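You operate a simulated robot arm through the tools that you are given. There is no shell and no other tool. Be economical: measure what you need, move in short steps, check, and stop when the job is done.

The job below is to be done with a simulated robot arm. You get a single attempt, and the scene is never put back.

TASK
Pen the closed carton between the purple stops and label it Large.
Fine: slide the N31 stop out, slide the carton up to it, slide the N30 stop out; the label goes on the lid; the press block on the narrow table goes back.

It is judged by the outcome, as a careful person would: the job done as asked, and still so three seconds after it is handed in. It fails if anything else is knocked over, pushed out of place, dropped, spilled or broken. A push-on lid holds only when it is set on centred and level and pressed home; a screw cap is set on level and turned clockwise until tight.

THE ROBOT
A 6-joint arm with a two-finger parallel gripper, fixed in place. Base frame: the origin is at the foot of the arm, x ahead of it, y to its left, z up. Readings come in m, rad, newtons and seconds.
With the tool pointing down near the work surface it reaches from about 0.1 to 0.62 m from the base axis. Its first joint turns from -1.152 to 1.152 rad. Payload 2.9 kg.
The tool frame sits at the grasp point between the pads (the TCP): z along the fingers, y along the line on which they close. The tips reach 0.03 m beyond it. Largest opening 0.11 m; finger width 0.02, thickness 0.01; the body of the gripper, 0.048 by 0.112 m, starts 0.055 m behind the TCP.
Orientation is told as [roll, pitch, yaw] about the base's x, y, z axes, in that order, counted from this pose: with the fingers straight down and closing along the base's y, the tool's x points along the base's -x, its y along +y and its z along -z.

THE INTERFACE
- The arm moves only by the tool drive_tool. Its argument "commands" is a list of rows, each a list of 7 numbers: the shift along the tool's x, y, z in units of 20 mm (1.0 is 20 mm), then the turn, a rotation vector about the tool's x, y, z in units of 4 degrees (1.0 is 4 degrees), then the finger opening in m, from 0 to 0.11. In form: [[dx, dy, dz, wx, wy, wz, grip], ...]. A call has 1 to 10 rows; each row shifts and turns the commanded pose from where the row before left it, along the tool's axes as they then stand. A call with a number of a shift or a turn outside -1 to 1 is refused whole. Each row takes 0.2 s and may step no farther than 0.05 m and 0.15 rad from the row before; otherwise, or with a gripper value out of range, the whole call is refused. A pose out of reach is approached as far as the arm can. The call stops where the force on the tool passes 90 N (or 10 N more than at its start, if that is more) or the arm is blocked; 0.2 s more then pass. The fingers move at their own pace (about 0.108 m/s each) and stop on an object; they squeeze with about 33 N. The grip force told is the motor's: it shows also when the fingers shut on nothing. Time passes only in rows, and 0.2 s behind the last, so rows that do not move let the fingers close. The reply holds the time, the measured pose of the TCP, the force on the tool along the base axes, the opening and the grip force, in the units named above and with some noise.
- Cameras (640 x 400 px; columns grow to the right, rows downward): "scene" is fixed at [0.0592, 0.4355, 1.3624]; the picture's right is [-0.85, -0.53, 0.00], its down [-0.41, 0.65, -0.64] and it looks along [0.34, -0.54, -0.77] (base axes); focal length 320 px, centre (320, 200). "wrist" rides on the gripper at [-0.036, 0, -0.057] in the tool frame; the picture's right is [0.00, -1.00, 0.00], its down [0.97, 0.00, -0.24] and it looks along [0.24, 0.00, 0.97] (tool axes); focal length 218 px, centre (320, 200). There is no depth. A picture from a camera that has moved, and an enlarged one, comes with that camera's place and axes in the base frame and with its lens.
- snapshot(camera): a new picture of that camera. The clock stands still meanwhile.
- inspect(camera, box): a new picture of the part [left, top, right, bottom] of that camera's present view, enlarged. The clock stands still meanwhile.
- hand_in(): hands the job in; it is judged then, once.

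Work in short steps. Places have to be worked out from the pictures, the camera data and where the tool is seen: move nearer, look again, correct. Check each grasp and each placing, and mend what went wrong. You have 120 turns and 64 pictures in all, those below and enlarged ones among them. Open the gripper and draw the arm clear of the work before you hand the job in, unless the task says otherwise; then end with one line.

The tools are called after "Emit:" as a command line: name --pt "numbers of a row" for each row, then --argument value for the rest, lists and objects as JSON in quotes. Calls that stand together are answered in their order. drive_tool: Moves the arm, as the interface text tells. Its arguments: {"type":"object","properties":{"commands":{"type":"array","items":{"type":"array","items":{"type":"number"}}}},"required":["commands"]} The other tools are called the same way: snapshot (camera) takes a picture; inspect (camera, box) takes an enlarged picture of a part of a camera's view; hand_in () hands the job in.

At the start:

```text
clock: 0.0
position: [0.3937, -0.1576, 0.8916]
ee_rot: [-0.002, -0.001, 0.0]
contact_force: [0.0, -0.6, 0.2]
gripper_width: 0.1099
grip_force: 0.1
```

scene: 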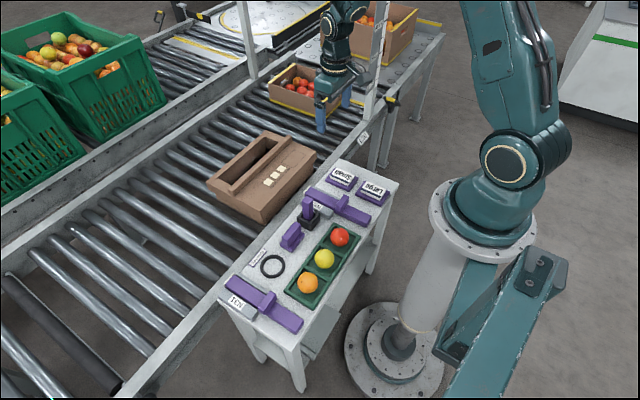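
wrist: 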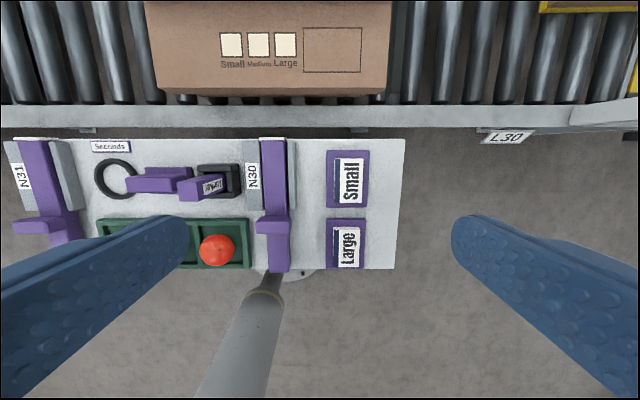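

I'll look closer at the table, stops, labels and carton first.

Emit:
inspect --camera "scene" --box '[200, 120, 410, 340]'

Emit:
inspect --camera "wrist" --box '[0, 120, 420, 290]'

Emit:
inspect --camera "wrist" --box '[130, 0, 410, 120]'

```text
1.82 times, centred on (305, 230) of scene
camera zoom: at [0.0592, 0.4355, 1.3624], right [-0.85, -0.53, 0.0], down [-0.41, 0.65, -0.64], along [0.34, -0.54, -0.77], focal length 581 px, centre (347, 146)
```

zoom: 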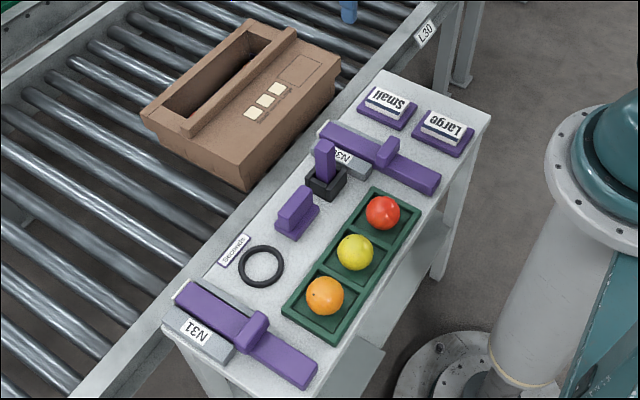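

```text
1.52 times, centred on (210, 205) of wrist
camera zoom: at [0.429, -0.1569, 0.9484], right [0.0, -1.0, 0.0], down [-0.97, 0.0, 0.24], along [-0.24, 0.0, -0.97], focal length 333 px, centre (488, 192)
```

zoom: 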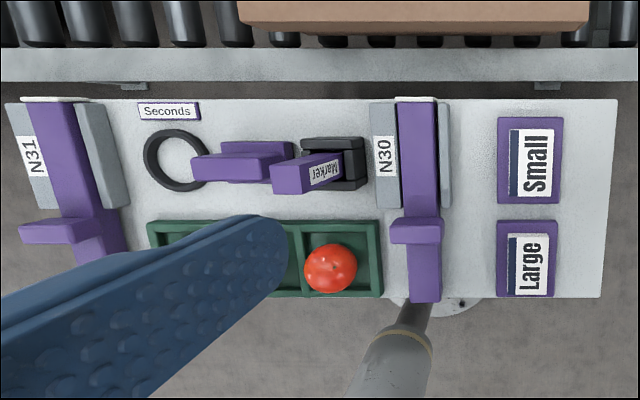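

```text
2.29 times, centred on (270, 60) of wrist
camera zoom: at [0.429, -0.1569, 0.9484], right [0.0, -1.0, 0.0], down [-0.97, 0.0, 0.24], along [-0.24, 0.0, -0.97], focal length 499 px, centre (434, 520)
```

zoom: 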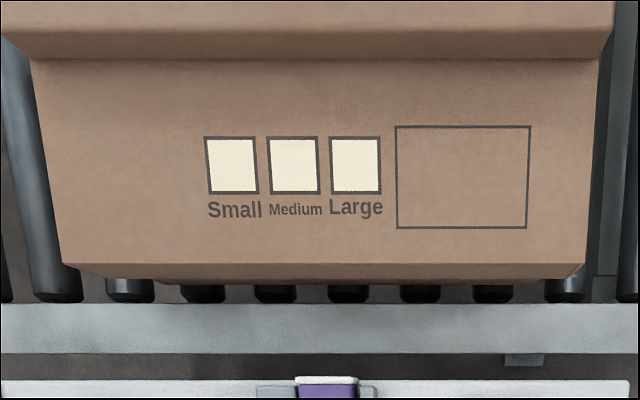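

The carton lid has a label outline; Large/Small labels lie on purple trays, and the press block and marker stand are between the stops. I'll move down toward the labels for a closer look.

Emit:
drive_tool --pt "0.8 -0.37 1 0 0 0 0.11" --pt "0.8 -0.37 1 0 0 0 0.11" --pt "0.8 -0.37 1 0 0 0 0.11" --pt "0.8 -0.37 1 0 0 0 0.11" --pt "0.8 -0.37 1 0 0 0 0.11" --pt "0.8 -0.37 1 0 0 0 0.11" --pt "0.8 -0.37 0.5 0 0 0 0.11"

Emit:
snapshot --camera "wrist"

Emit:
inspect --camera "scene" --box '[200, 120, 330, 230]'

Emit:
inspect --camera "scene" --box '[270, 150, 400, 260]'

```text
clock: 1.6
position: [0.2805, -0.2108, 0.7606]
ee_rot: [-0.001, 0.001, 0.0]
contact_force: [-0.7, 0.8, -0.7]
gripper_width: 0.1101
grip_force: 0.1
```

```text
58 pictures are left
camera wrist: at [0.3166, -0.209, 0.8181], right [0.0, -1.0, 0.0], down [-0.97, 0.0, 0.24], along [-0.24, 0.0, -0.97], focal length 218 px, centre (320, 200)
```

wrist: 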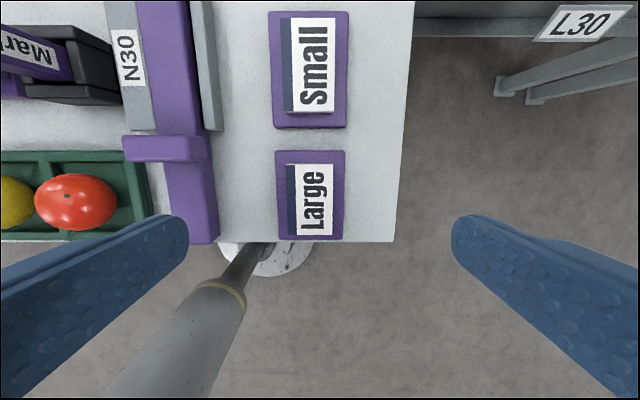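

```text
3.64 times, centred on (265, 175) of scene
camera zoom: at [0.0592, 0.4355, 1.3624], right [-0.85, -0.53, 0.0], down [-0.41, 0.65, -0.64], along [0.34, -0.54, -0.77], focal length 1162 px, centre (520, 291)
```

zoom: 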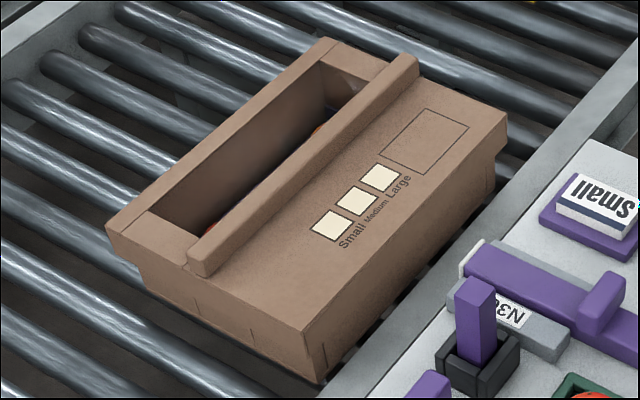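

```text
3.64 times, centred on (335, 205) of scene
camera zoom: at [0.0592, 0.4355, 1.3624], right [-0.85, -0.53, 0.0], down [-0.41, 0.65, -0.64], along [0.34, -0.54, -0.77], focal length 1162 px, centre (266, 182)
```

zoom: 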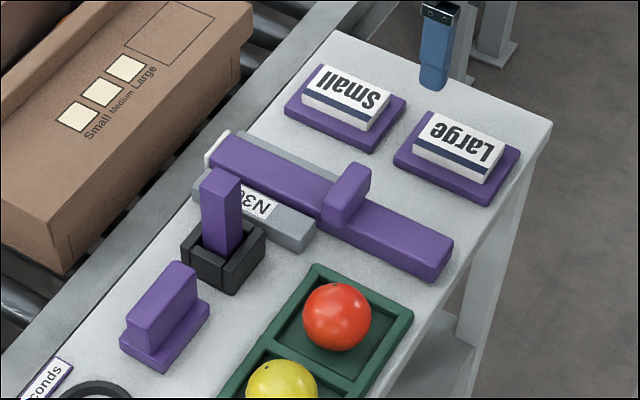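

The label looks like a white block with a blue stripe on its side, on a purple tray. Zooming in on it and on the press block.

Emit:
inspect --camera "wrist" --box '[260, 140, 360, 250]'

Emit:
inspect --camera "scene" --box '[335, 165, 395, 205]'

Emit:
inspect --camera "scene" --box '[240, 195, 320, 285]'

```text
3.64 times, centred on (310, 195) of wrist
camera zoom: at [0.3166, -0.209, 0.8181], right [0.0, -1.0, 0.0], down [-0.97, 0.0, 0.24], along [-0.24, 0.0, -0.97], focal length 794 px, centre (356, 218)
```

zoom: 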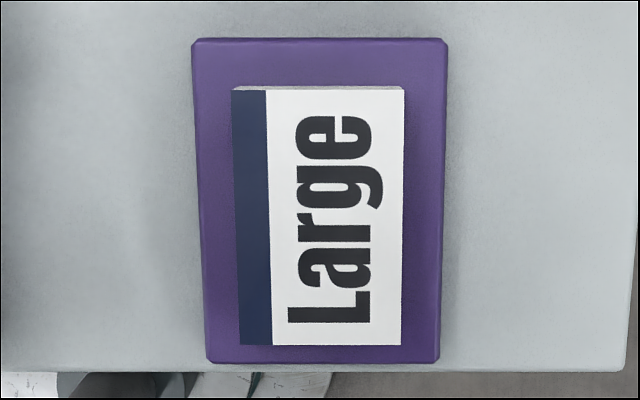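

```text
10.00 times, centred on (365, 185) of scene
camera zoom: at [0.0592, 0.4355, 1.3624], right [-0.85, -0.53, 0.0], down [-0.41, 0.65, -0.64], along [0.34, -0.54, -0.77], focal length 3196 px, centre (-130, 350)
```

zoom: 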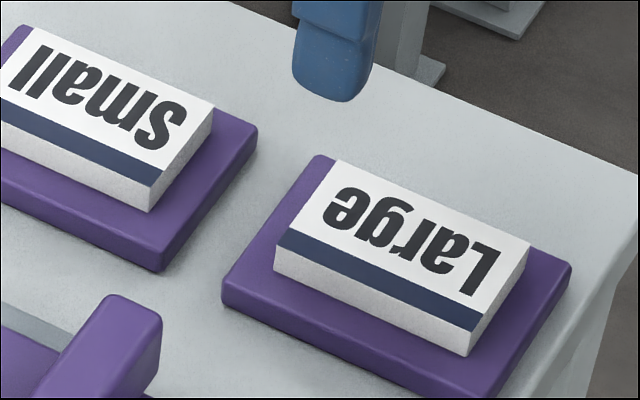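

```text
4.44 times, centred on (280, 240) of scene
camera zoom: at [0.0592, 0.4355, 1.3624], right [-0.85, -0.53, 0.0], down [-0.41, 0.65, -0.64], along [0.34, -0.54, -0.77], focal length 1420 px, centre (498, 22)
```

zoom: 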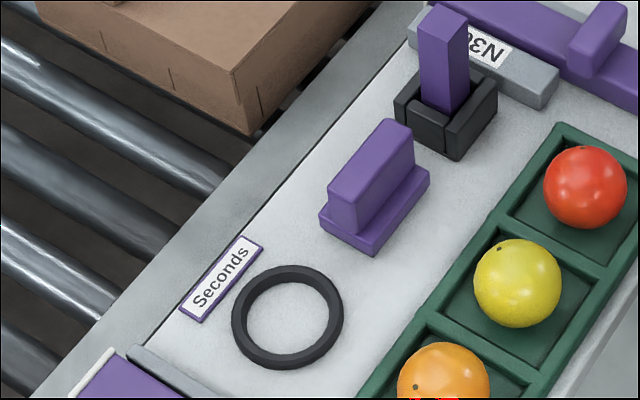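

Triangulating: table top z≈0.60, lid z≈0.643 with outline centred ≈(0.543,-0.172), N30 knob ≈(0.315,-0.093,0.648), carton x 0.50–0.71, y -0.24–0.05. I'll traverse at z 0.76 to the N31 stop to look at it.

Emit:
drive_tool --pt "0.2 1 0 0 0 0 0.0" --pt "0.2 1 0 0 0 0 0.0" --pt "0.2 1 0 0 0 0 0.0" --pt "0.2 1 0 0 0 0 0.0" --pt "0.2 1 0 0 0 0 0.0" --pt "0.2 1 0 0 0 0 0.0" --pt "0.2 1 0 0 0 0 0.0" --pt "0.2 1 0 0 0 0 0.0" --pt "0.2 1 0 0 0 0 0.0" --pt "0.2 1 0 0 0 0 0.0"

Emit:
drive_tool --pt "0 1 0 0 0 0 0.0" --pt "0 1 0 0 0 0 0.0" --pt "0 1 0 0 0 0 0.0" --pt "0 1 0 0 0 0 0.0" --pt "0 1 0 0 0 0 0.0" --pt "0 1 0 0 0 0 0.0" --pt "0 1 0 0 0 0 0.0" --pt "0 1 0 0 0 0 0.0" --pt "0 1 0 0 0 0 0.0"

Emit:
snapshot --camera "wrist"

Emit:
inspect --camera "scene" --box '[210, 240, 330, 345]'

```text
clock: 3.8
position: [0.2413, -0.0093, 0.7615]
ee_rot: [-0.001, -0.001, -0.002]
contact_force: [-0.1, 0.2, 0.5]
gripper_width: 0.0001
grip_force: 32.7
```

```text
clock: 5.8
position: [0.2414, 0.1725, 0.762]
ee_rot: [0.001, -0.001, 0.0]
contact_force: [0.0, -0.3, 0.2]
gripper_width: 0.0
grip_force: 33.1
```

```text
52 pictures are left
camera wrist: at [0.2769, 0.1726, 0.8183], right [0.0, -1.0, 0.0], down [-0.97, 0.0, 0.24], along [-0.24, 0.0, -0.97], focal length 218 px, centre (320, 200)
```

wrist: 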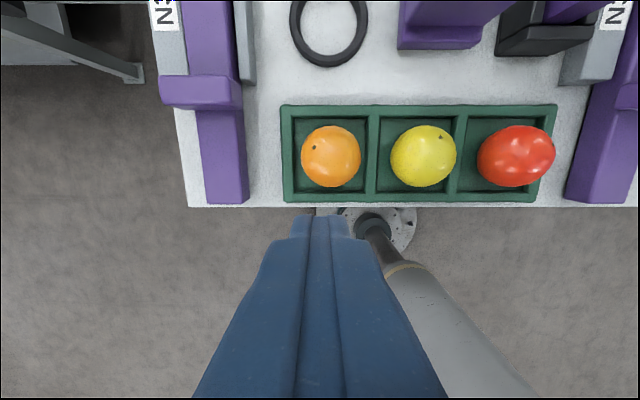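

```text
3.81 times, centred on (270, 292) of scene
camera zoom: at [0.0592, 0.4355, 1.3623], right [-0.85, -0.53, 0.0], down [-0.41, 0.65, -0.64], along [0.34, -0.54, -0.77], focal length 1217 px, centre (510, -152)
```

zoom: 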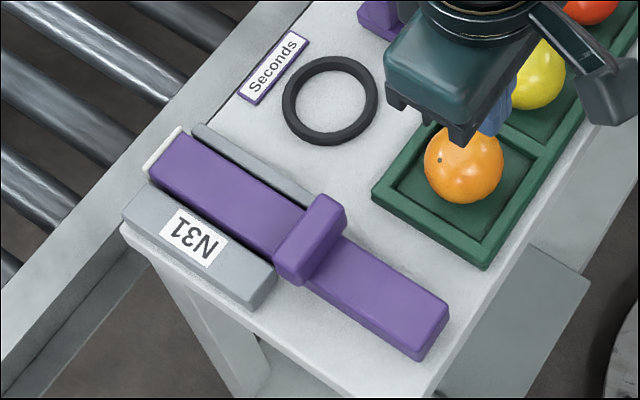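

N31 knob is at ≈(0.316, 0.258), top ≈0.648. I move behind it (x≈0.27), then lower so the closed tips are at about 0.635.

Emit:
drive_tool --pt "-0.29 0.86 0 0 0 0 0.0" --pt "-0.29 0.86 0 0 0 0 0.0" --pt "-0.29 0.86 0 0 0 0 0.0" --pt "-0.29 0.86 0 0 0 0 0.0" --pt "-0.2 0.86 0 0 0 0 0.0" --pt "0 0 1 0 0 0 0.0" --pt "0 0 1 0 0 0 0.0" --pt "0 0 1 0 0 0 0.0" --pt "0 0 1 0 0 0 0.0" --pt "0 0 0.9 0 0 0 0.0"

Emit:
snapshot --camera "wrist"

Emit:
inspect --camera "scene" --box '[210, 240, 330, 345]'

```text
clock: 8.0
position: [0.2675, 0.2563, 0.6631]
ee_rot: [0.0, 0.0, 0.001]
contact_force: [-1.4, 0.0, -0.5]
gripper_width: 0.0001
grip_force: 32.7
```

```text
50 pictures are left
camera wrist: at [0.3042, 0.2564, 0.7201], right [0.0, -1.0, 0.0], down [-0.97, 0.0, 0.24], along [-0.24, 0.0, -0.97], focal length 218 px, centre (320, 200)
```

wrist: 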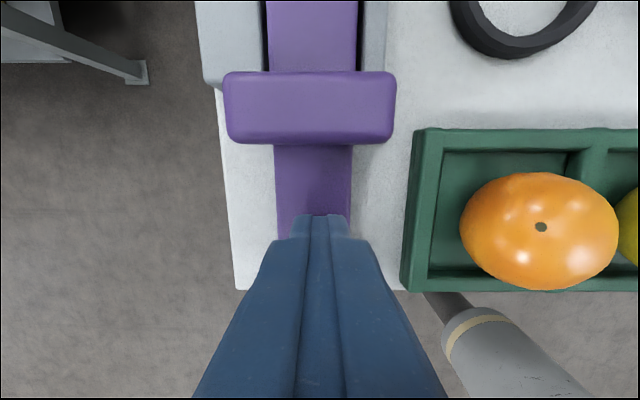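

```text
3.81 times, centred on (270, 292) of scene
camera zoom: at [0.0592, 0.4355, 1.3624], right [-0.85, -0.53, 0.0], down [-0.41, 0.65, -0.64], along [0.34, -0.54, -0.77], focal length 1217 px, centre (510, -152)
```

zoom: 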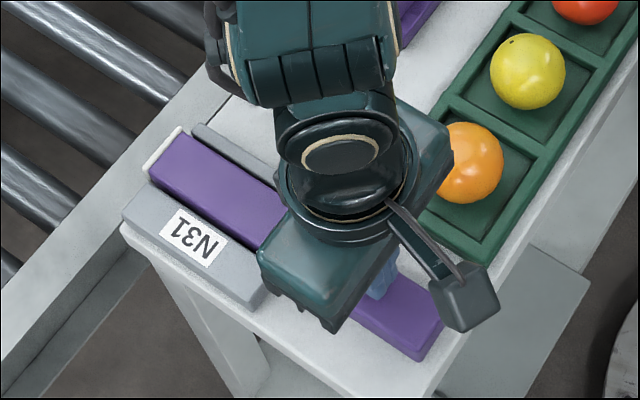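

Aligned behind the knob. Pushing +x gently.

Emit:
drive_tool --pt "-0.5 0 0 0 0 0 0.0" --pt "-0.5 0 0 0 0 0 0.0" --pt "-0.5 0 0 0 0 0 0.0" --pt "-0.5 0 0 0 0 0 0.0" --pt "-0.5 0 0 0 0 0 0.0" --pt "-0.5 0 0 0 0 0 0.0" --pt "-0.5 0 0 0 0 0 0.0"

Emit:
snapshot --camera "wrist"

```text
clock: 9.6
position: [0.3396, 0.2574, 0.663]
ee_rot: [0.001, 0.0, 0.0]
contact_force: [-1.4, 0.9, 0.6]
gripper_width: 0.0
grip_force: 32.5
```

```text
48 pictures are left
camera wrist: at [0.3745, 0.2564, 0.72], right [0.0, -1.0, 0.0], down [-0.97, 0.0, 0.24], along [-0.24, 0.0, -0.97], focal length 218 px, centre (320, 200)
```

wrist: 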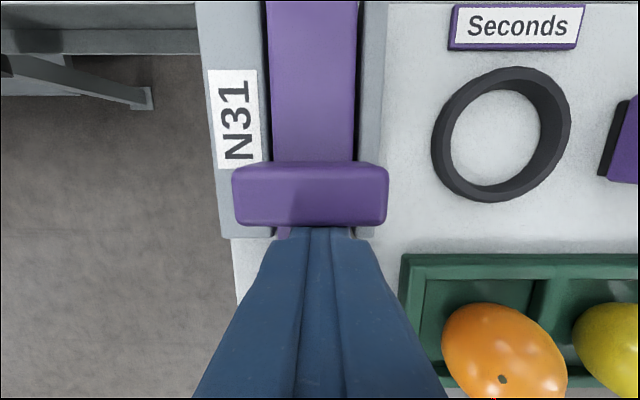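

The bar slides freely with the knob passing over the guides. Continuing.

Emit:
drive_tool --pt "-0.5 0 0 0 0 0 0.0" --pt "-0.5 0 0 0 0 0 0.0" --pt "-0.5 0 0 0 0 0 0.0" --pt "-0.5 0 0 0 0 0 0.0"

Emit:
snapshot --camera "wrist"

Emit:
snapshot --camera "scene"

```text
clock: 10.6
position: [0.3808, 0.2564, 0.6625]
ee_rot: [0.0, -0.001, -0.001]
contact_force: [-0.8, -0.1, -0.6]
gripper_width: 0.0001
grip_force: 33.3
```

```text
47 pictures are left
camera wrist: at [0.4154, 0.2571, 0.7206], right [0.0, -1.0, 0.0], down [-0.97, 0.0, 0.24], along [-0.24, 0.0, -0.97], focal length 218 px, centre (320, 200)
```

wrist: 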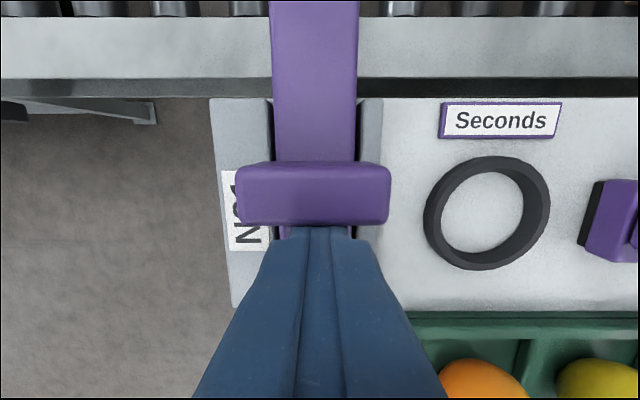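

```text
46 pictures are left
```

scene: 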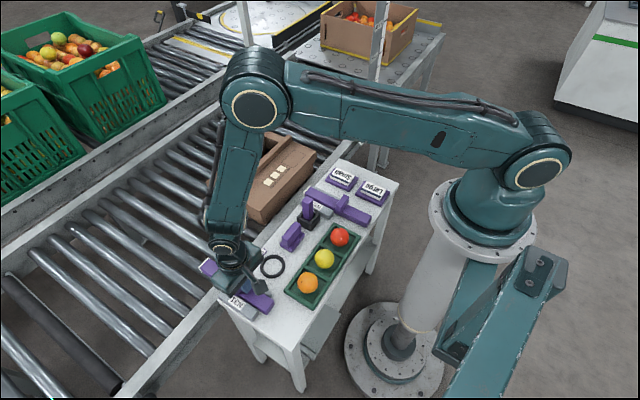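

Bar tip is now about x≈0.53; I keep pushing in small steps to look for its end stop.

Emit:
drive_tool --pt "-0.5 0 0 0 0 0 0.0" --pt "-0.5 0 0 0 0 0 0.0"

Emit:
drive_tool --pt "-0.4 0 0 0 0 0 0.0" --pt "-0.4 0 0 0 0 0 0.0"

Emit:
snapshot --camera "wrist"

```text
clock: 11.2
position: [0.3984, 0.2573, 0.6627]
ee_rot: [0.0, 0.001, -0.001]
contact_force: [-0.7, 0.0, -0.8]
gripper_width: 0.0
grip_force: 32.9
```

```text
clock: 11.8
position: [0.416, 0.257, 0.6641]
ee_rot: [0.0, -0.002, -0.001]
contact_force: [-1.2, -1.2, 0.2]
gripper_width: 0.0
grip_force: 32.8
```

```text
45 pictures are left
camera wrist: at [0.4513, 0.257, 0.7208], right [0.0, -1.0, 0.0], down [-0.97, 0.0, 0.24], along [-0.24, 0.0, -0.97], focal length 218 px, centre (320, 200)
```

wrist: 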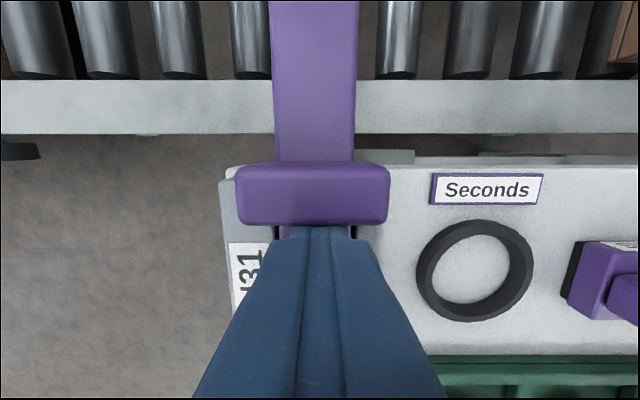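

The knob is at the table edge and the tail still fills the guide. One more small nudge to feel for a stop.

Emit:
drive_tool --pt "-0.35 0 0 0 0 0 0.0" --pt "-0.3 0 0 0 0 0 0.0"

Emit:
inspect --camera "scene" --box '[150, 200, 310, 330]'

```text
clock: 12.4
position: [0.4278, 0.2568, 0.6626]
ee_rot: [0.0, -0.002, -0.001]
contact_force: [-1.4, 0.0, -1.2]
gripper_width: 0.0001
grip_force: 33.3
```

```text
3.08 times, centred on (230, 265) of scene
camera zoom: at [0.0592, 0.4355, 1.3623], right [-0.85, -0.53, 0.0], down [-0.41, 0.65, -0.64], along [0.34, -0.54, -0.77], focal length 983 px, centre (597, 0)
```

zoom: 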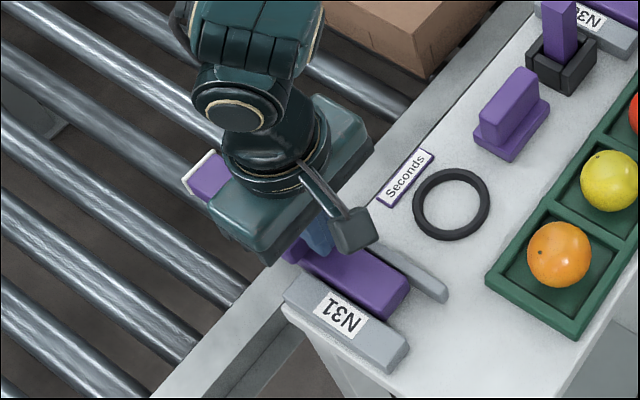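

The tail is about flush with the guide's rear end. I'll push two more centimetres carefully, checking for a stop.

Emit:
drive_tool --pt "-0.3 0 0 0 0 0 0.0" --pt "-0.3 0 0 0 0 0 0.0"

Emit:
drive_tool --pt "-0.25 0 0 0 0 0 0.0" --pt "-0.25 0 0 0 0 0 0.0"

Emit:
snapshot --camera "wrist"

Emit:
inspect --camera "scene" --box '[150, 200, 310, 330]'

```text
clock: 13.0
position: [0.4419, 0.2581, 0.662]
ee_rot: [-0.001, -0.001, 0.0]
contact_force: [-1.2, 0.6, 1.0]
gripper_width: 0.0
grip_force: 32.9
```

```text
clock: 13.6
position: [0.4505, 0.2563, 0.6638]
ee_rot: [-0.001, -0.001, -0.001]
contact_force: [-1.2, 0.2, -0.8]
gripper_width: 0.0002
grip_force: 33.1
```

```text
43 pictures are left
camera wrist: at [0.4853, 0.2568, 0.72], right [0.0, -1.0, 0.0], down [-0.97, 0.0, 0.24], along [-0.24, 0.0, -0.97], focal length 218 px, centre (320, 200)
```

wrist: 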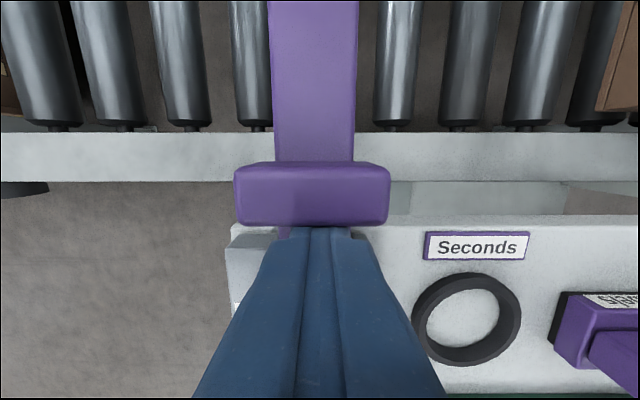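

```text
3.08 times, centred on (230, 265) of scene
camera zoom: at [0.0592, 0.4355, 1.3623], right [-0.85, -0.53, 0.0], down [-0.41, 0.65, -0.64], along [0.34, -0.54, -0.77], focal length 983 px, centre (597, 0)
```

zoom: 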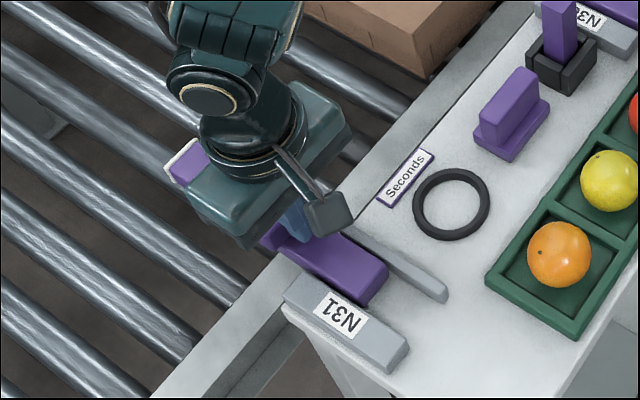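

Still no stop; one last centimetre.

Emit:
drive_tool --pt "-0.25 0 0 0 0 0 0.0" --pt "-0.25 0 0 0 0 0 0.0"

Emit:
drive_tool --pt "0.5 0 0 0 0 0 0.0" --pt "1 0 0 0 0 0 0.0" --pt "1 0 -1 0 0 0 0.0" --pt "0 0 -1 0 0 0 0.0" --pt "0 0 -1 0 0 0 0.0" --pt "0 0 -1 0 0 0 0.0" --pt "0 0 -1 0 0 0 0.0"

Emit:
snapshot --camera "wrist"

Emit:
inspect --camera "scene" --box '[150, 200, 310, 330]'

```text
clock: 14.2
position: [0.4594, 0.2572, 0.6634]
ee_rot: [0.0, -0.002, 0.001]
contact_force: [-0.7, -0.1, -0.3]
gripper_width: 0.0
grip_force: 32.7
```

```text
clock: 15.8
position: [0.41, 0.2556, 0.7643]
ee_rot: [0.001, 0.002, 0.0]
contact_force: [-0.1, -0.4, 0.0]
gripper_width: 0.0002
grip_force: 33.1
```

```text
41 pictures are left
camera wrist: at [0.4462, 0.257, 0.8214], right [0.0, -1.0, 0.0], down [-0.97, 0.0, 0.24], along [-0.24, 0.0, -0.97], focal length 218 px, centre (320, 200)
```

wrist: 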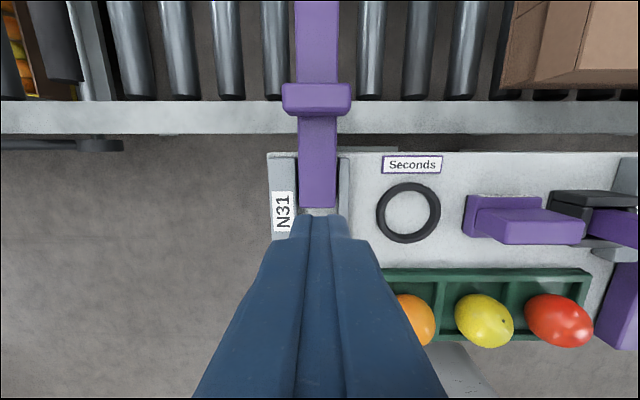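

```text
3.08 times, centred on (230, 265) of scene
camera zoom: at [0.0592, 0.4355, 1.3624], right [-0.85, -0.53, 0.0], down [-0.41, 0.65, -0.64], along [0.34, -0.54, -0.77], focal length 983 px, centre (597, 0)
```

zoom: 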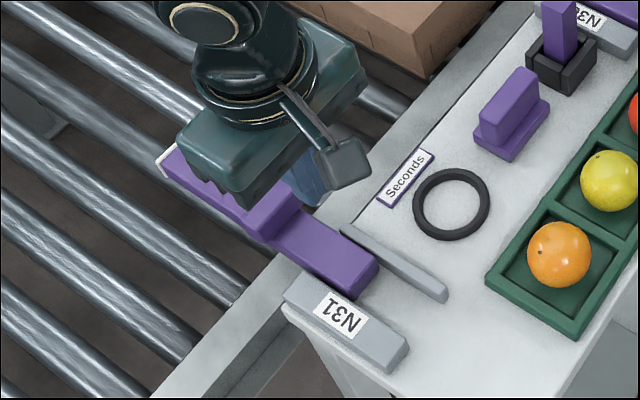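

N31 is out (tip ≈x 0.605, tail still held in its guide). Next I traverse to the carton's -y end, turning the tool 90° so both open fingers push on its end face evenly.

Emit:
drive_tool --pt "0 -1 -1 0 0 -1 0.0" --pt "0.07 -0.998 -1 0 0 -1 0.0" --pt "0.139 -0.99 0 0 0 -1 0.0" --pt "0.208 -0.978 0 0 0 -1 0.0" --pt "0.276 -0.961 0 0 0 -1 0.0" --pt "0.342 -0.94 0 0 0 -1 0.0" --pt "0.407 -0.914 0 0 0 -1 0.0" --pt "0.469 -0.883 0 0 0 -1 0.0" --pt "0.53 -0.848 0 0 0 -1 0.0" --pt "0.588 -0.809 0 0 0 -1 0.0"

Emit:
drive_tool --pt "0.643 -0.766 0 0 0 -1 0.0" --pt "0.695 -0.719 0 0 0 -1 0.0" --pt "0.743 -0.669 0 0 0 -1 0.0" --pt "0.788 -0.616 0 0 0 -1 0.0" --pt "0.829 -0.559 0 0 0 -1 0.0" --pt "0.866 -0.5 0 0 0 -1 0.0" --pt "0.899 -0.438 0 0 0 -1 0.0" --pt "0.927 -0.375 0 0 0 -1 0.0" --pt "0.951 -0.309 0 0 0 -1 0.0" --pt "0.97 -0.242 0 0 0 -1 0.0"

Emit:
drive_tool --pt "0.985 -0.174 0 0 0 -1 0.11" --pt "0.995 -0.105 0 0 0 -1 0.11" --pt "1 -0.035 0 0 0 -0.5 0.11" --pt "1 -1 0 0 0 0 0.11" --pt "1 -1 0 0 0 0 0.11" --pt "1 -1 0 0 0 0 0.11" --pt "1 -1 0 0 0 0 0.11" --pt "0 -1 0 0 0 0 0.11" --pt "0 -1 0 0 0 0 0.11"

Emit:
snapshot --camera "wrist"

Emit:
snapshot --camera "scene"

```text
clock: 18.0
position: [0.4093, 0.0551, 0.8022]
ee_rot: [-0.001, 0.0, 0.7]
contact_force: [-0.9, -0.6, 0.3]
gripper_width: 0.0003
grip_force: 32.6
```

```text
clock: 20.2
position: [0.4089, -0.1448, 0.8039]
ee_rot: [0.0, 0.002, 1.398]
contact_force: [0.3, -0.3, -0.9]
gripper_width: 0.0001
grip_force: 32.8
```

```text
clock: 22.2
position: [0.5287, -0.2836, 0.8035]
ee_rot: [0.0, 0.0, 1.57]
contact_force: [-0.2, -0.1, 1.2]
gripper_width: 0.1102
grip_force: 0.1
```

```text
39 pictures are left
camera wrist: at [0.5281, -0.2471, 0.861], right [1.0, 0.0, 0.0], down [0.0, -0.97, 0.24], along [0.0, -0.24, -0.97], focal length 218 px, centre (320, 200)
```

wrist: 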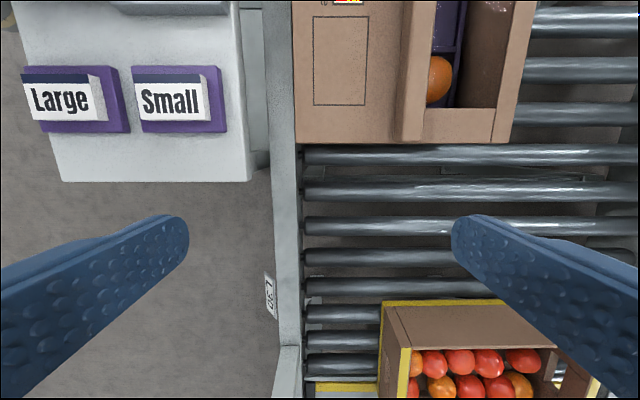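

```text
38 pictures are left
```

scene: 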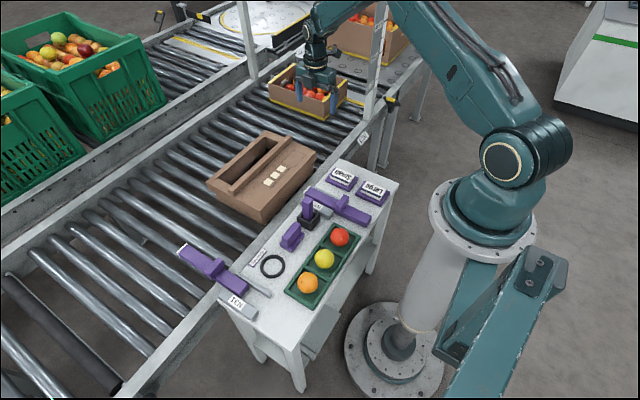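

Clear behind the carton's end face (y≈-0.244). Shifting to x≈0.55 and lowering until tips are at about z 0.605.

Emit:
drive_tool --pt "0 -0.6 1 0 0 0 0.1" --pt "0 -0.6 1 0 0 0 0.1" --pt "0 0 1 0 0 0 0.1" --pt "0 0 1 0 0 0 0.1" --pt "0 0 1 0 0 0 0.1" --pt "0 0 1 0 0 0 0.1" --pt "0 0 1 0 0 0 0.1" --pt "0 0 1 0 0 0 0.1" --pt "0 0 0.4 0 0 0 0.1"

Emit:
snapshot --camera "wrist"

Emit:
inspect --camera "scene" --box '[230, 60, 390, 190]'

```text
clock: 24.2
position: [0.5526, -0.2816, 0.6357]
ee_rot: [0.001, 0.001, 1.57]
contact_force: [0.3, -0.1, -0.1]
gripper_width: 0.1
grip_force: 0.0
```

```text
37 pictures are left
camera wrist: at [0.5529, -0.246, 0.6924], right [1.0, 0.0, 0.0], down [0.0, -0.97, 0.24], along [0.0, -0.24, -0.97], focal length 218 px, centre (320, 200)
```

wrist: 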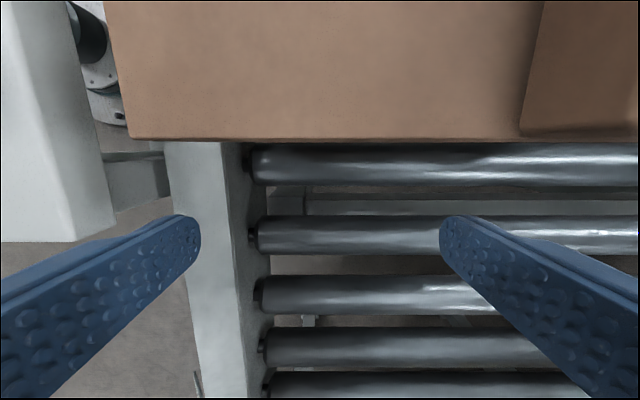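

```text
3.08 times, centred on (310, 125) of scene
camera zoom: at [0.0592, 0.4355, 1.3624], right [-0.85, -0.53, 0.0], down [-0.41, 0.65, -0.64], along [0.34, -0.54, -0.77], focal length 983 px, centre (351, 431)
```

zoom: 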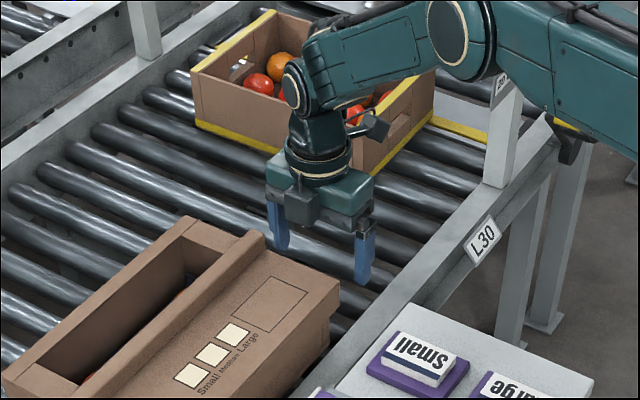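

I narrow the opening to 0.085 so both fingers meet the end face, and begin pushing +y slowly.

Emit:
drive_tool --pt "-0.5 0 0 0 0 0 0.085" --pt "-0.5 0 0 0 0 0 0.085" --pt "-0.5 0 0 0 0 0 0.085" --pt "-0.5 0 0 0 0 0 0.085" --pt "-0.5 0 0 0 0 0 0.085" --pt "-0.5 0 0 0 0 0 0.085" --pt "-0.5 0 0 0 0 0 0.085"

Emit:
snapshot --camera "wrist"

Emit:
inspect --camera "scene" --box '[170, 110, 350, 290]'

```text
clock: 25.8
position: [0.5527, -0.2127, 0.6342]
ee_rot: [0.001, 0.001, 1.57]
contact_force: [0.8, 0.2, 0.0]
gripper_width: 0.0854
grip_force: 0.1
```

```text
35 pictures are left
camera wrist: at [0.5527, -0.1763, 0.692], right [1.0, 0.0, 0.0], down [0.0, -0.97, 0.24], along [0.0, -0.24, -0.97], focal length 218 px, centre (320, 200)
```

wrist: 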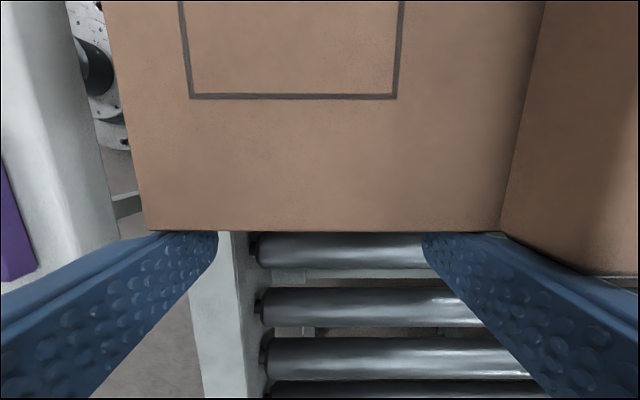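

```text
2.22 times, centred on (260, 200) of scene
camera zoom: at [0.0592, 0.4355, 1.3623], right [-0.85, -0.53, 0.0], down [-0.41, 0.65, -0.64], along [0.34, -0.54, -0.77], focal length 710 px, centre (453, 200)
```

zoom: 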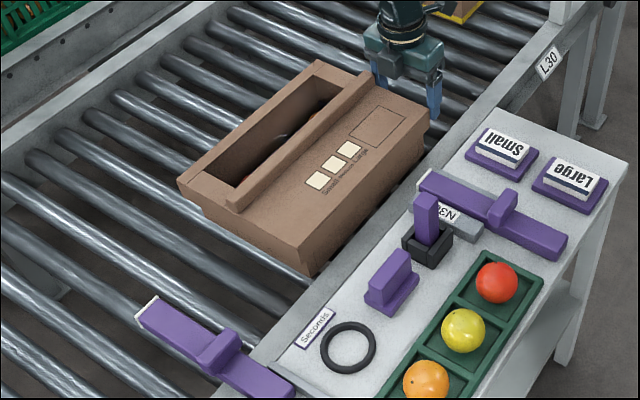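

Both fingers contact and it slides straight. Continuing.

Emit:
drive_tool --pt "-0.5 0 0 0 0 0 0.085" --pt "-0.5 0 0 0 0 0 0.085" --pt "-0.5 0 0 0 0 0 0.085" --pt "-0.5 0 0 0 0 0 0.085" --pt "-0.5 0 0 0 0 0 0.085" --pt "-0.5 0 0 0 0 0 0.085" --pt "-0.5 0 0 0 0 0 0.085" --pt "-0.5 0 0 0 0 0 0.085" --pt "-0.5 0 0 0 0 0 0.085" --pt "-0.5 0 0 0 0 0 0.085"

Emit:
drive_tool --pt "-0.5 0 0 0 0 0 0.085" --pt "-0.5 0 0 0 0 0 0.085"

Emit:
inspect --camera "scene" --box '[150, 120, 330, 300]'

Emit:
snapshot --camera "wrist"

```text
clock: 28.0
position: [0.554, -0.112, 0.6363]
ee_rot: [0.0, -0.001, 1.571]
contact_force: [-0.1, 0.6, 0.4]
gripper_width: 0.0851
grip_force: 0.1
```

```text
clock: 28.6
position: [0.5551, -0.0922, 0.6352]
ee_rot: [0.001, 0.0, 1.572]
contact_force: [0.1, 0.6, 0.0]
gripper_width: 0.0849
grip_force: 0.1
```

```text
2.22 times, centred on (240, 210) of scene
camera zoom: at [0.0592, 0.4355, 1.3624], right [-0.85, -0.53, 0.0], down [-0.41, 0.65, -0.64], along [0.34, -0.54, -0.77], focal length 710 px, centre (498, 178)
```

zoom: 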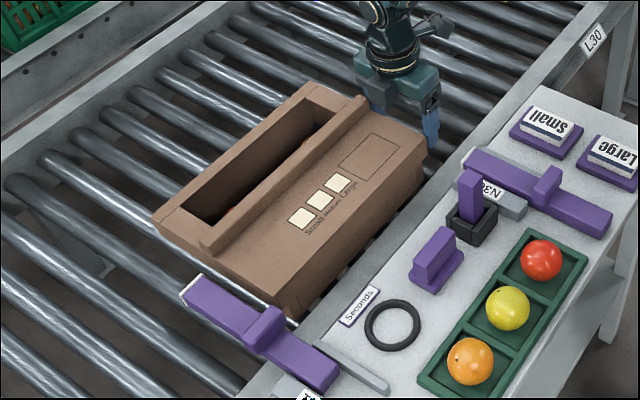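

```text
32 pictures are left
camera wrist: at [0.5533, -0.0564, 0.6923], right [1.0, 0.0, 0.0], down [0.0, -0.97, 0.24], along [0.0, -0.24, -0.97], focal length 218 px, centre (320, 200)
```

wrist: 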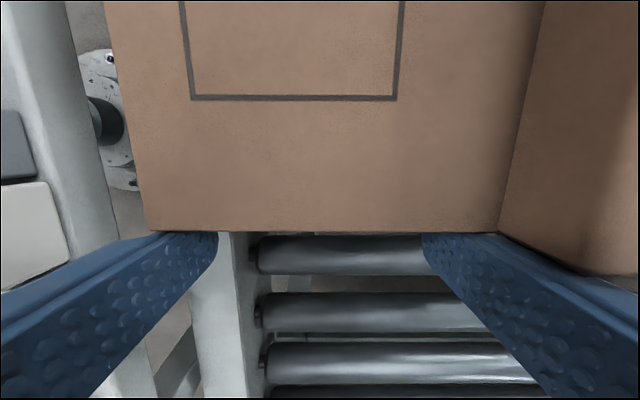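

About 3 cm to go. Small steps while watching the force.

Emit:
drive_tool --pt "-0.3 0 0 0 0 0 0.085" --pt "-0.3 0 0 0 0 0 0.085" --pt "-0.3 0 0 0 0 0 0.085"

Emit:
inspect --camera "scene" --box '[180, 190, 280, 290]'

```text
clock: 29.4
position: [0.554, -0.0754, 0.6343]
ee_rot: [0.002, 0.0, 1.569]
contact_force: [0.5, -0.4, 0.4]
gripper_width: 0.0851
grip_force: 0.1
```

```text
4.00 times, centred on (230, 240) of scene
camera zoom: at [0.0592, 0.4355, 1.3624], right [-0.85, -0.53, 0.0], down [-0.41, 0.65, -0.64], along [0.34, -0.54, -0.77], focal length 1278 px, centre (680, 40)
```

zoom: 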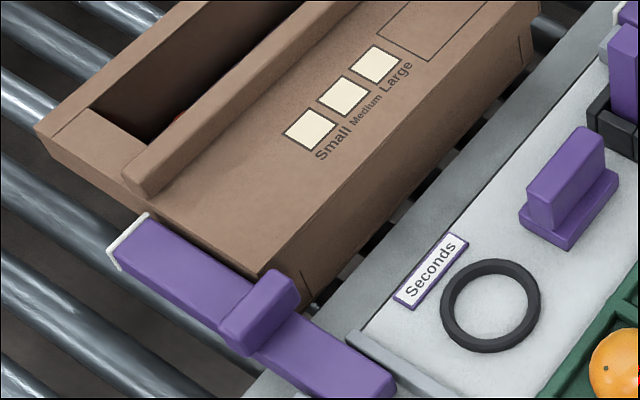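

Nearly touching. Finishing with 3 mm steps.

Emit:
drive_tool --pt "-0.2 0 0 0 0 0 0.085" --pt "-0.15 0 0 0 0 0 0.085"

Emit:
drive_tool --pt "-0.15 0 0 0 0 0 0.085"

Emit:
drive_tool --pt "-0.15 0 0 0 0 0 0.085"

Emit:
inspect --camera "scene" --box '[180, 190, 280, 290]'

```text
clock: 30.0
position: [0.5536, -0.0703, 0.6353]
ee_rot: [-0.001, 0.005, 1.565]
contact_force: [2.3, -9.5, 0.7]
gripper_width: 0.086
grip_force: 1.3
```

```text
clock: 30.4
position: [0.5544, -0.0698, 0.6364]
ee_rot: [-0.002, 0.007, 1.561]
contact_force: [1.2, -29.8, 1.5]
gripper_width: 0.0864
grip_force: 1.2
```

```text
clock: 30.8
position: [0.5524, -0.0687, 0.6359]
ee_rot: [0.001, 0.011, 1.559]
contact_force: [-0.5, -42.0, 0.6]
gripper_width: 0.0862
grip_force: 0.7
```

```text
4.00 times, centred on (230, 240) of scene
camera zoom: at [0.0592, 0.4348, 1.3626], right [-0.85, -0.53, 0.0], down [-0.41, 0.65, -0.63], along [0.34, -0.54, -0.77], focal length 1278 px, centre (680, 40)
```

zoom: 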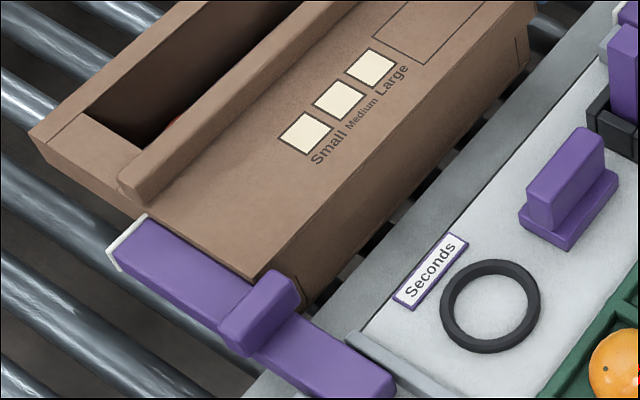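

Force rose to contact: the carton rests against N31. I back the fingers off, lift, and return to yaw 0 behind the N30 knob.

Emit:
drive_tool --pt "0.5 0 0 0 0 0 0.085" --pt "0.7 0 0 0 0 0 0.085" --pt "0 0 -1 0 0 0 0.085" --pt "0 0 -1 0 0 0 0.085" --pt "0 0 -1 0 0 0 0.085" --pt "0 0 -1 0 0 0 0.085" --pt "0 0 -1 0 0 0 0.085" --pt "0 0 -1 0 0 0 0.085" --pt "0 0 -1 0 0 0 0.085" --pt "0 0 -1 0 0 0 0.0"

Emit:
drive_tool --pt "0 0.62 0 0 0 1 0" --pt "0.043 0.62 0 0 0 1 0" --pt "0.086 0.61 0 0 0 1 0" --pt "0.129 0.61 0 0 0 1 0" --pt "0.171 0.6 0 0 0 1 0" --pt "0.212 0.58 0 0 0 1 0" --pt "0.252 0.57 0 0 0 1 0" --pt "0.291 0.55 0 0 0 1 0" --pt "0.329 0.53 0 0 0 1 0" --pt "0.364 0.5 0 0 0 1 0"

Emit:
drive_tool --pt "0.4 0.475 0 0 0 1 0" --pt "0.43 0.446 0 0 0 1 0" --pt "0.46 0.415 0 0 0 1 0" --pt "0.489 0.382 0 0 0 1 0" --pt "0.514 0.347 0 0 0 1 0" --pt "0.537 0.31 0 0 0 1 0" --pt "0.557 0.272 0 0 0 1 0" --pt "0.575 0.233 0 0 0 1 0" --pt "0.59 0.192 0 0 0 1 0" --pt "0.6 0.15 0 0 0 1 0"

Emit:
drive_tool --pt "0.61 0.108 0 0 0 1 0" --pt "0.617 0.065 0 0 0 1 0" --pt "0.62 0.02 0 0 0 0.6 0"

Emit:
snapshot --camera "wrist"

```text
clock: 33.0
position: [0.5523, -0.0867, 0.7947]
ee_rot: [0.0, -0.001, 1.569]
contact_force: [-0.6, -0.1, -0.9]
gripper_width: 0.0016
grip_force: 0.1
```

```text
clock: 35.2
position: [0.4305, -0.0858, 0.7959]
ee_rot: [-0.002, -0.001, 0.872]
contact_force: [0.4, 0.4, -0.4]
gripper_width: 0.0003
grip_force: 32.7
```

```text
clock: 37.4
position: [0.3068, -0.0871, 0.7956]
ee_rot: [-0.002, 0.0, 0.173]
contact_force: [0.1, -0.5, 0.5]
gripper_width: 0.0
grip_force: 32.9
```

```text
clock: 38.2
position: [0.2686, -0.0863, 0.7959]
ee_rot: [0.001, 0.0, -0.008]
contact_force: [0.5, 1.1, -0.4]
gripper_width: 0.0
grip_force: 33.3
```

```text
29 pictures are left
camera wrist: at [0.3042, -0.0857, 0.8527], right [-0.01, -1.0, 0.0], down [-0.97, 0.01, 0.24], along [-0.24, 0.0, -0.97], focal length 218 px, centre (320, 200)
```

wrist: 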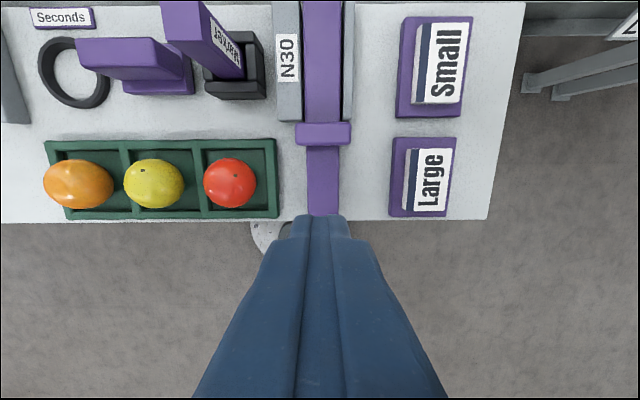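

Bar N30 is centred at y≈-0.088; marker stand clears the gripper body. Lowering behind the knob.

Emit:
drive_tool --pt "0 -0.1 1 0 0 -0.1 0" --pt "0 0 1 0 0 0 0" --pt "0 0 1 0 0 0 0" --pt "0 0 1 0 0 0 0" --pt "0 0 1 0 0 0 0" --pt "0 0 1 0 0 0 0" --pt "0 0 0.65 0 0 0 0" --pt "-0.5 0 0 0 0 0 0" --pt "-0.5 0 0 0 0 0 0" --pt "-0.5 0 0 0 0 0 0"

Emit:
snapshot --camera "wrist"

```text
clock: 40.4
position: [0.2988, -0.0889, 0.6617]
ee_rot: [0.002, 0.001, 0.0]
contact_force: [-2.0, -0.4, -0.6]
gripper_width: 0.0001
grip_force: 33.2
```

```text
28 pictures are left
camera wrist: at [0.3346, -0.0881, 0.719], right [0.0, -1.0, 0.0], down [-0.97, 0.0, 0.24], along [-0.24, 0.0, -0.97], focal length 218 px, centre (320, 200)
```

wrist: 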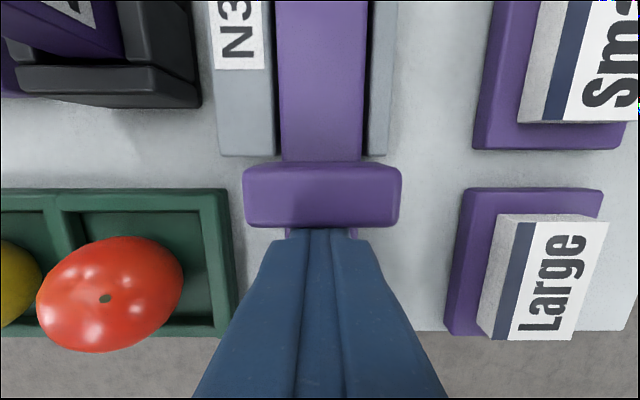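

Contact made, aligned. Pushing on, with a check midway.

Emit:
drive_tool --pt "-0.5 0 0 0 0 0 0" --pt "-0.5 0 0 0 0 0 0" --pt "-0.5 0 0 0 0 0 0" --pt "-0.5 0 0 0 0 0 0" --pt "-0.5 0 0 0 0 0 0"

Emit:
snapshot --camera "wrist"

```text
clock: 41.6
position: [0.3492, -0.0888, 0.6617]
ee_rot: [-0.001, -0.001, -0.001]
contact_force: [0.9, -0.5, -0.6]
gripper_width: 0.0002
grip_force: 33.1
```

```text
27 pictures are left
camera wrist: at [0.3847, -0.0887, 0.7195], right [0.0, -1.0, 0.0], down [-0.97, 0.0, 0.24], along [-0.24, 0.0, -0.97], focal length 218 px, centre (320, 200)
```

wrist: 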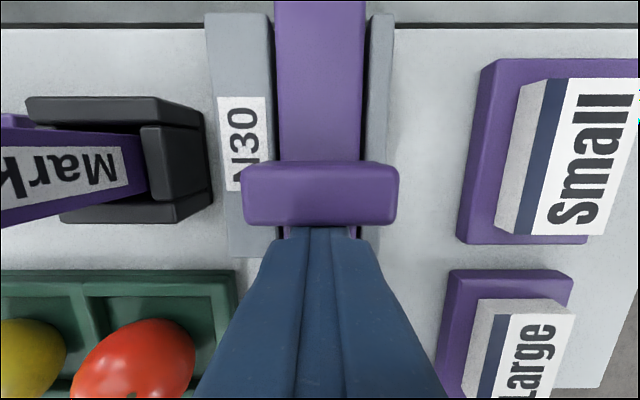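

The marker clears by about 17 mm. Continuing the push.

Emit:
drive_tool --pt "-0.5 0 0 0 0 0 0" --pt "-0.5 0 0 0 0 0 0" --pt "-0.5 0 0 0 0 0 0" --pt "-0.5 0 0 0 0 0 0" --pt "-0.5 0 0 0 0 0 0" --pt "-0.5 0 0 0 0 0 0" --pt "-0.5 0 0 0 0 0 0"

Emit:
drive_tool --pt "-0.5 0 0 0 0 0 0" --pt "-0.5 0 0 0 0 0 0" --pt "-0.5 0 0 0 0 0 0" --pt "-0.4 0 0 0 0 0 0"

Emit:
drive_tool --pt "0.5 0 0 0 0 0 0.0" --pt "1 0 0 0 0 0 0.0" --pt "1 0 -1 0 0 0 0.0" --pt "0 0 -1 0 0 0 0.0" --pt "0 0 -1 0 0 0 0.0" --pt "0 0 -1 0 0 0 0.0" --pt "0 0 -1 0 0 0 0.0"

Emit:
snapshot --camera "wrist"

Emit:
snapshot --camera "scene"

```text
clock: 43.2
position: [0.4198, -0.0877, 0.6611]
ee_rot: [-0.002, -0.001, 0.002]
contact_force: [-0.9, 0.4, -1.3]
gripper_width: 0.0
grip_force: 33.4
```

```text
clock: 44.2
position: [0.4567, -0.0886, 0.6629]
ee_rot: [0.0, 0.001, 0.0]
contact_force: [-2.4, -0.7, 0.7]
gripper_width: 0.0
grip_force: 32.9
```

```text
clock: 45.8
position: [0.4061, -0.0875, 0.7621]
ee_rot: [0.001, 0.001, 0.0]
contact_force: [-0.1, 0.9, -0.8]
gripper_width: 0.0001
grip_force: 32.9
```

```text
26 pictures are left
camera wrist: at [0.4422, -0.0881, 0.8194], right [0.0, -1.0, 0.0], down [-0.97, 0.0, 0.24], along [-0.24, 0.0, -0.97], focal length 218 px, centre (320, 200)
```

wrist: 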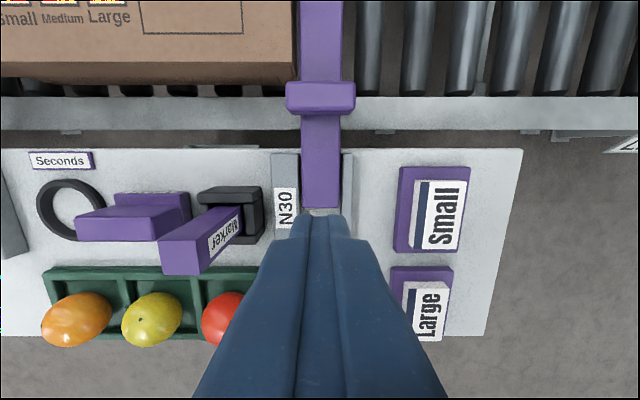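

```text
25 pictures are left
```

scene: 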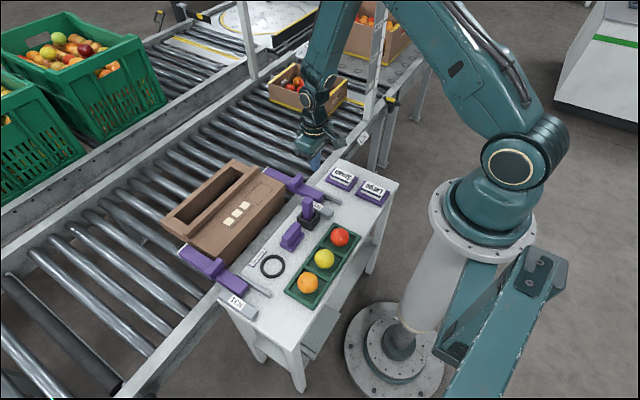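

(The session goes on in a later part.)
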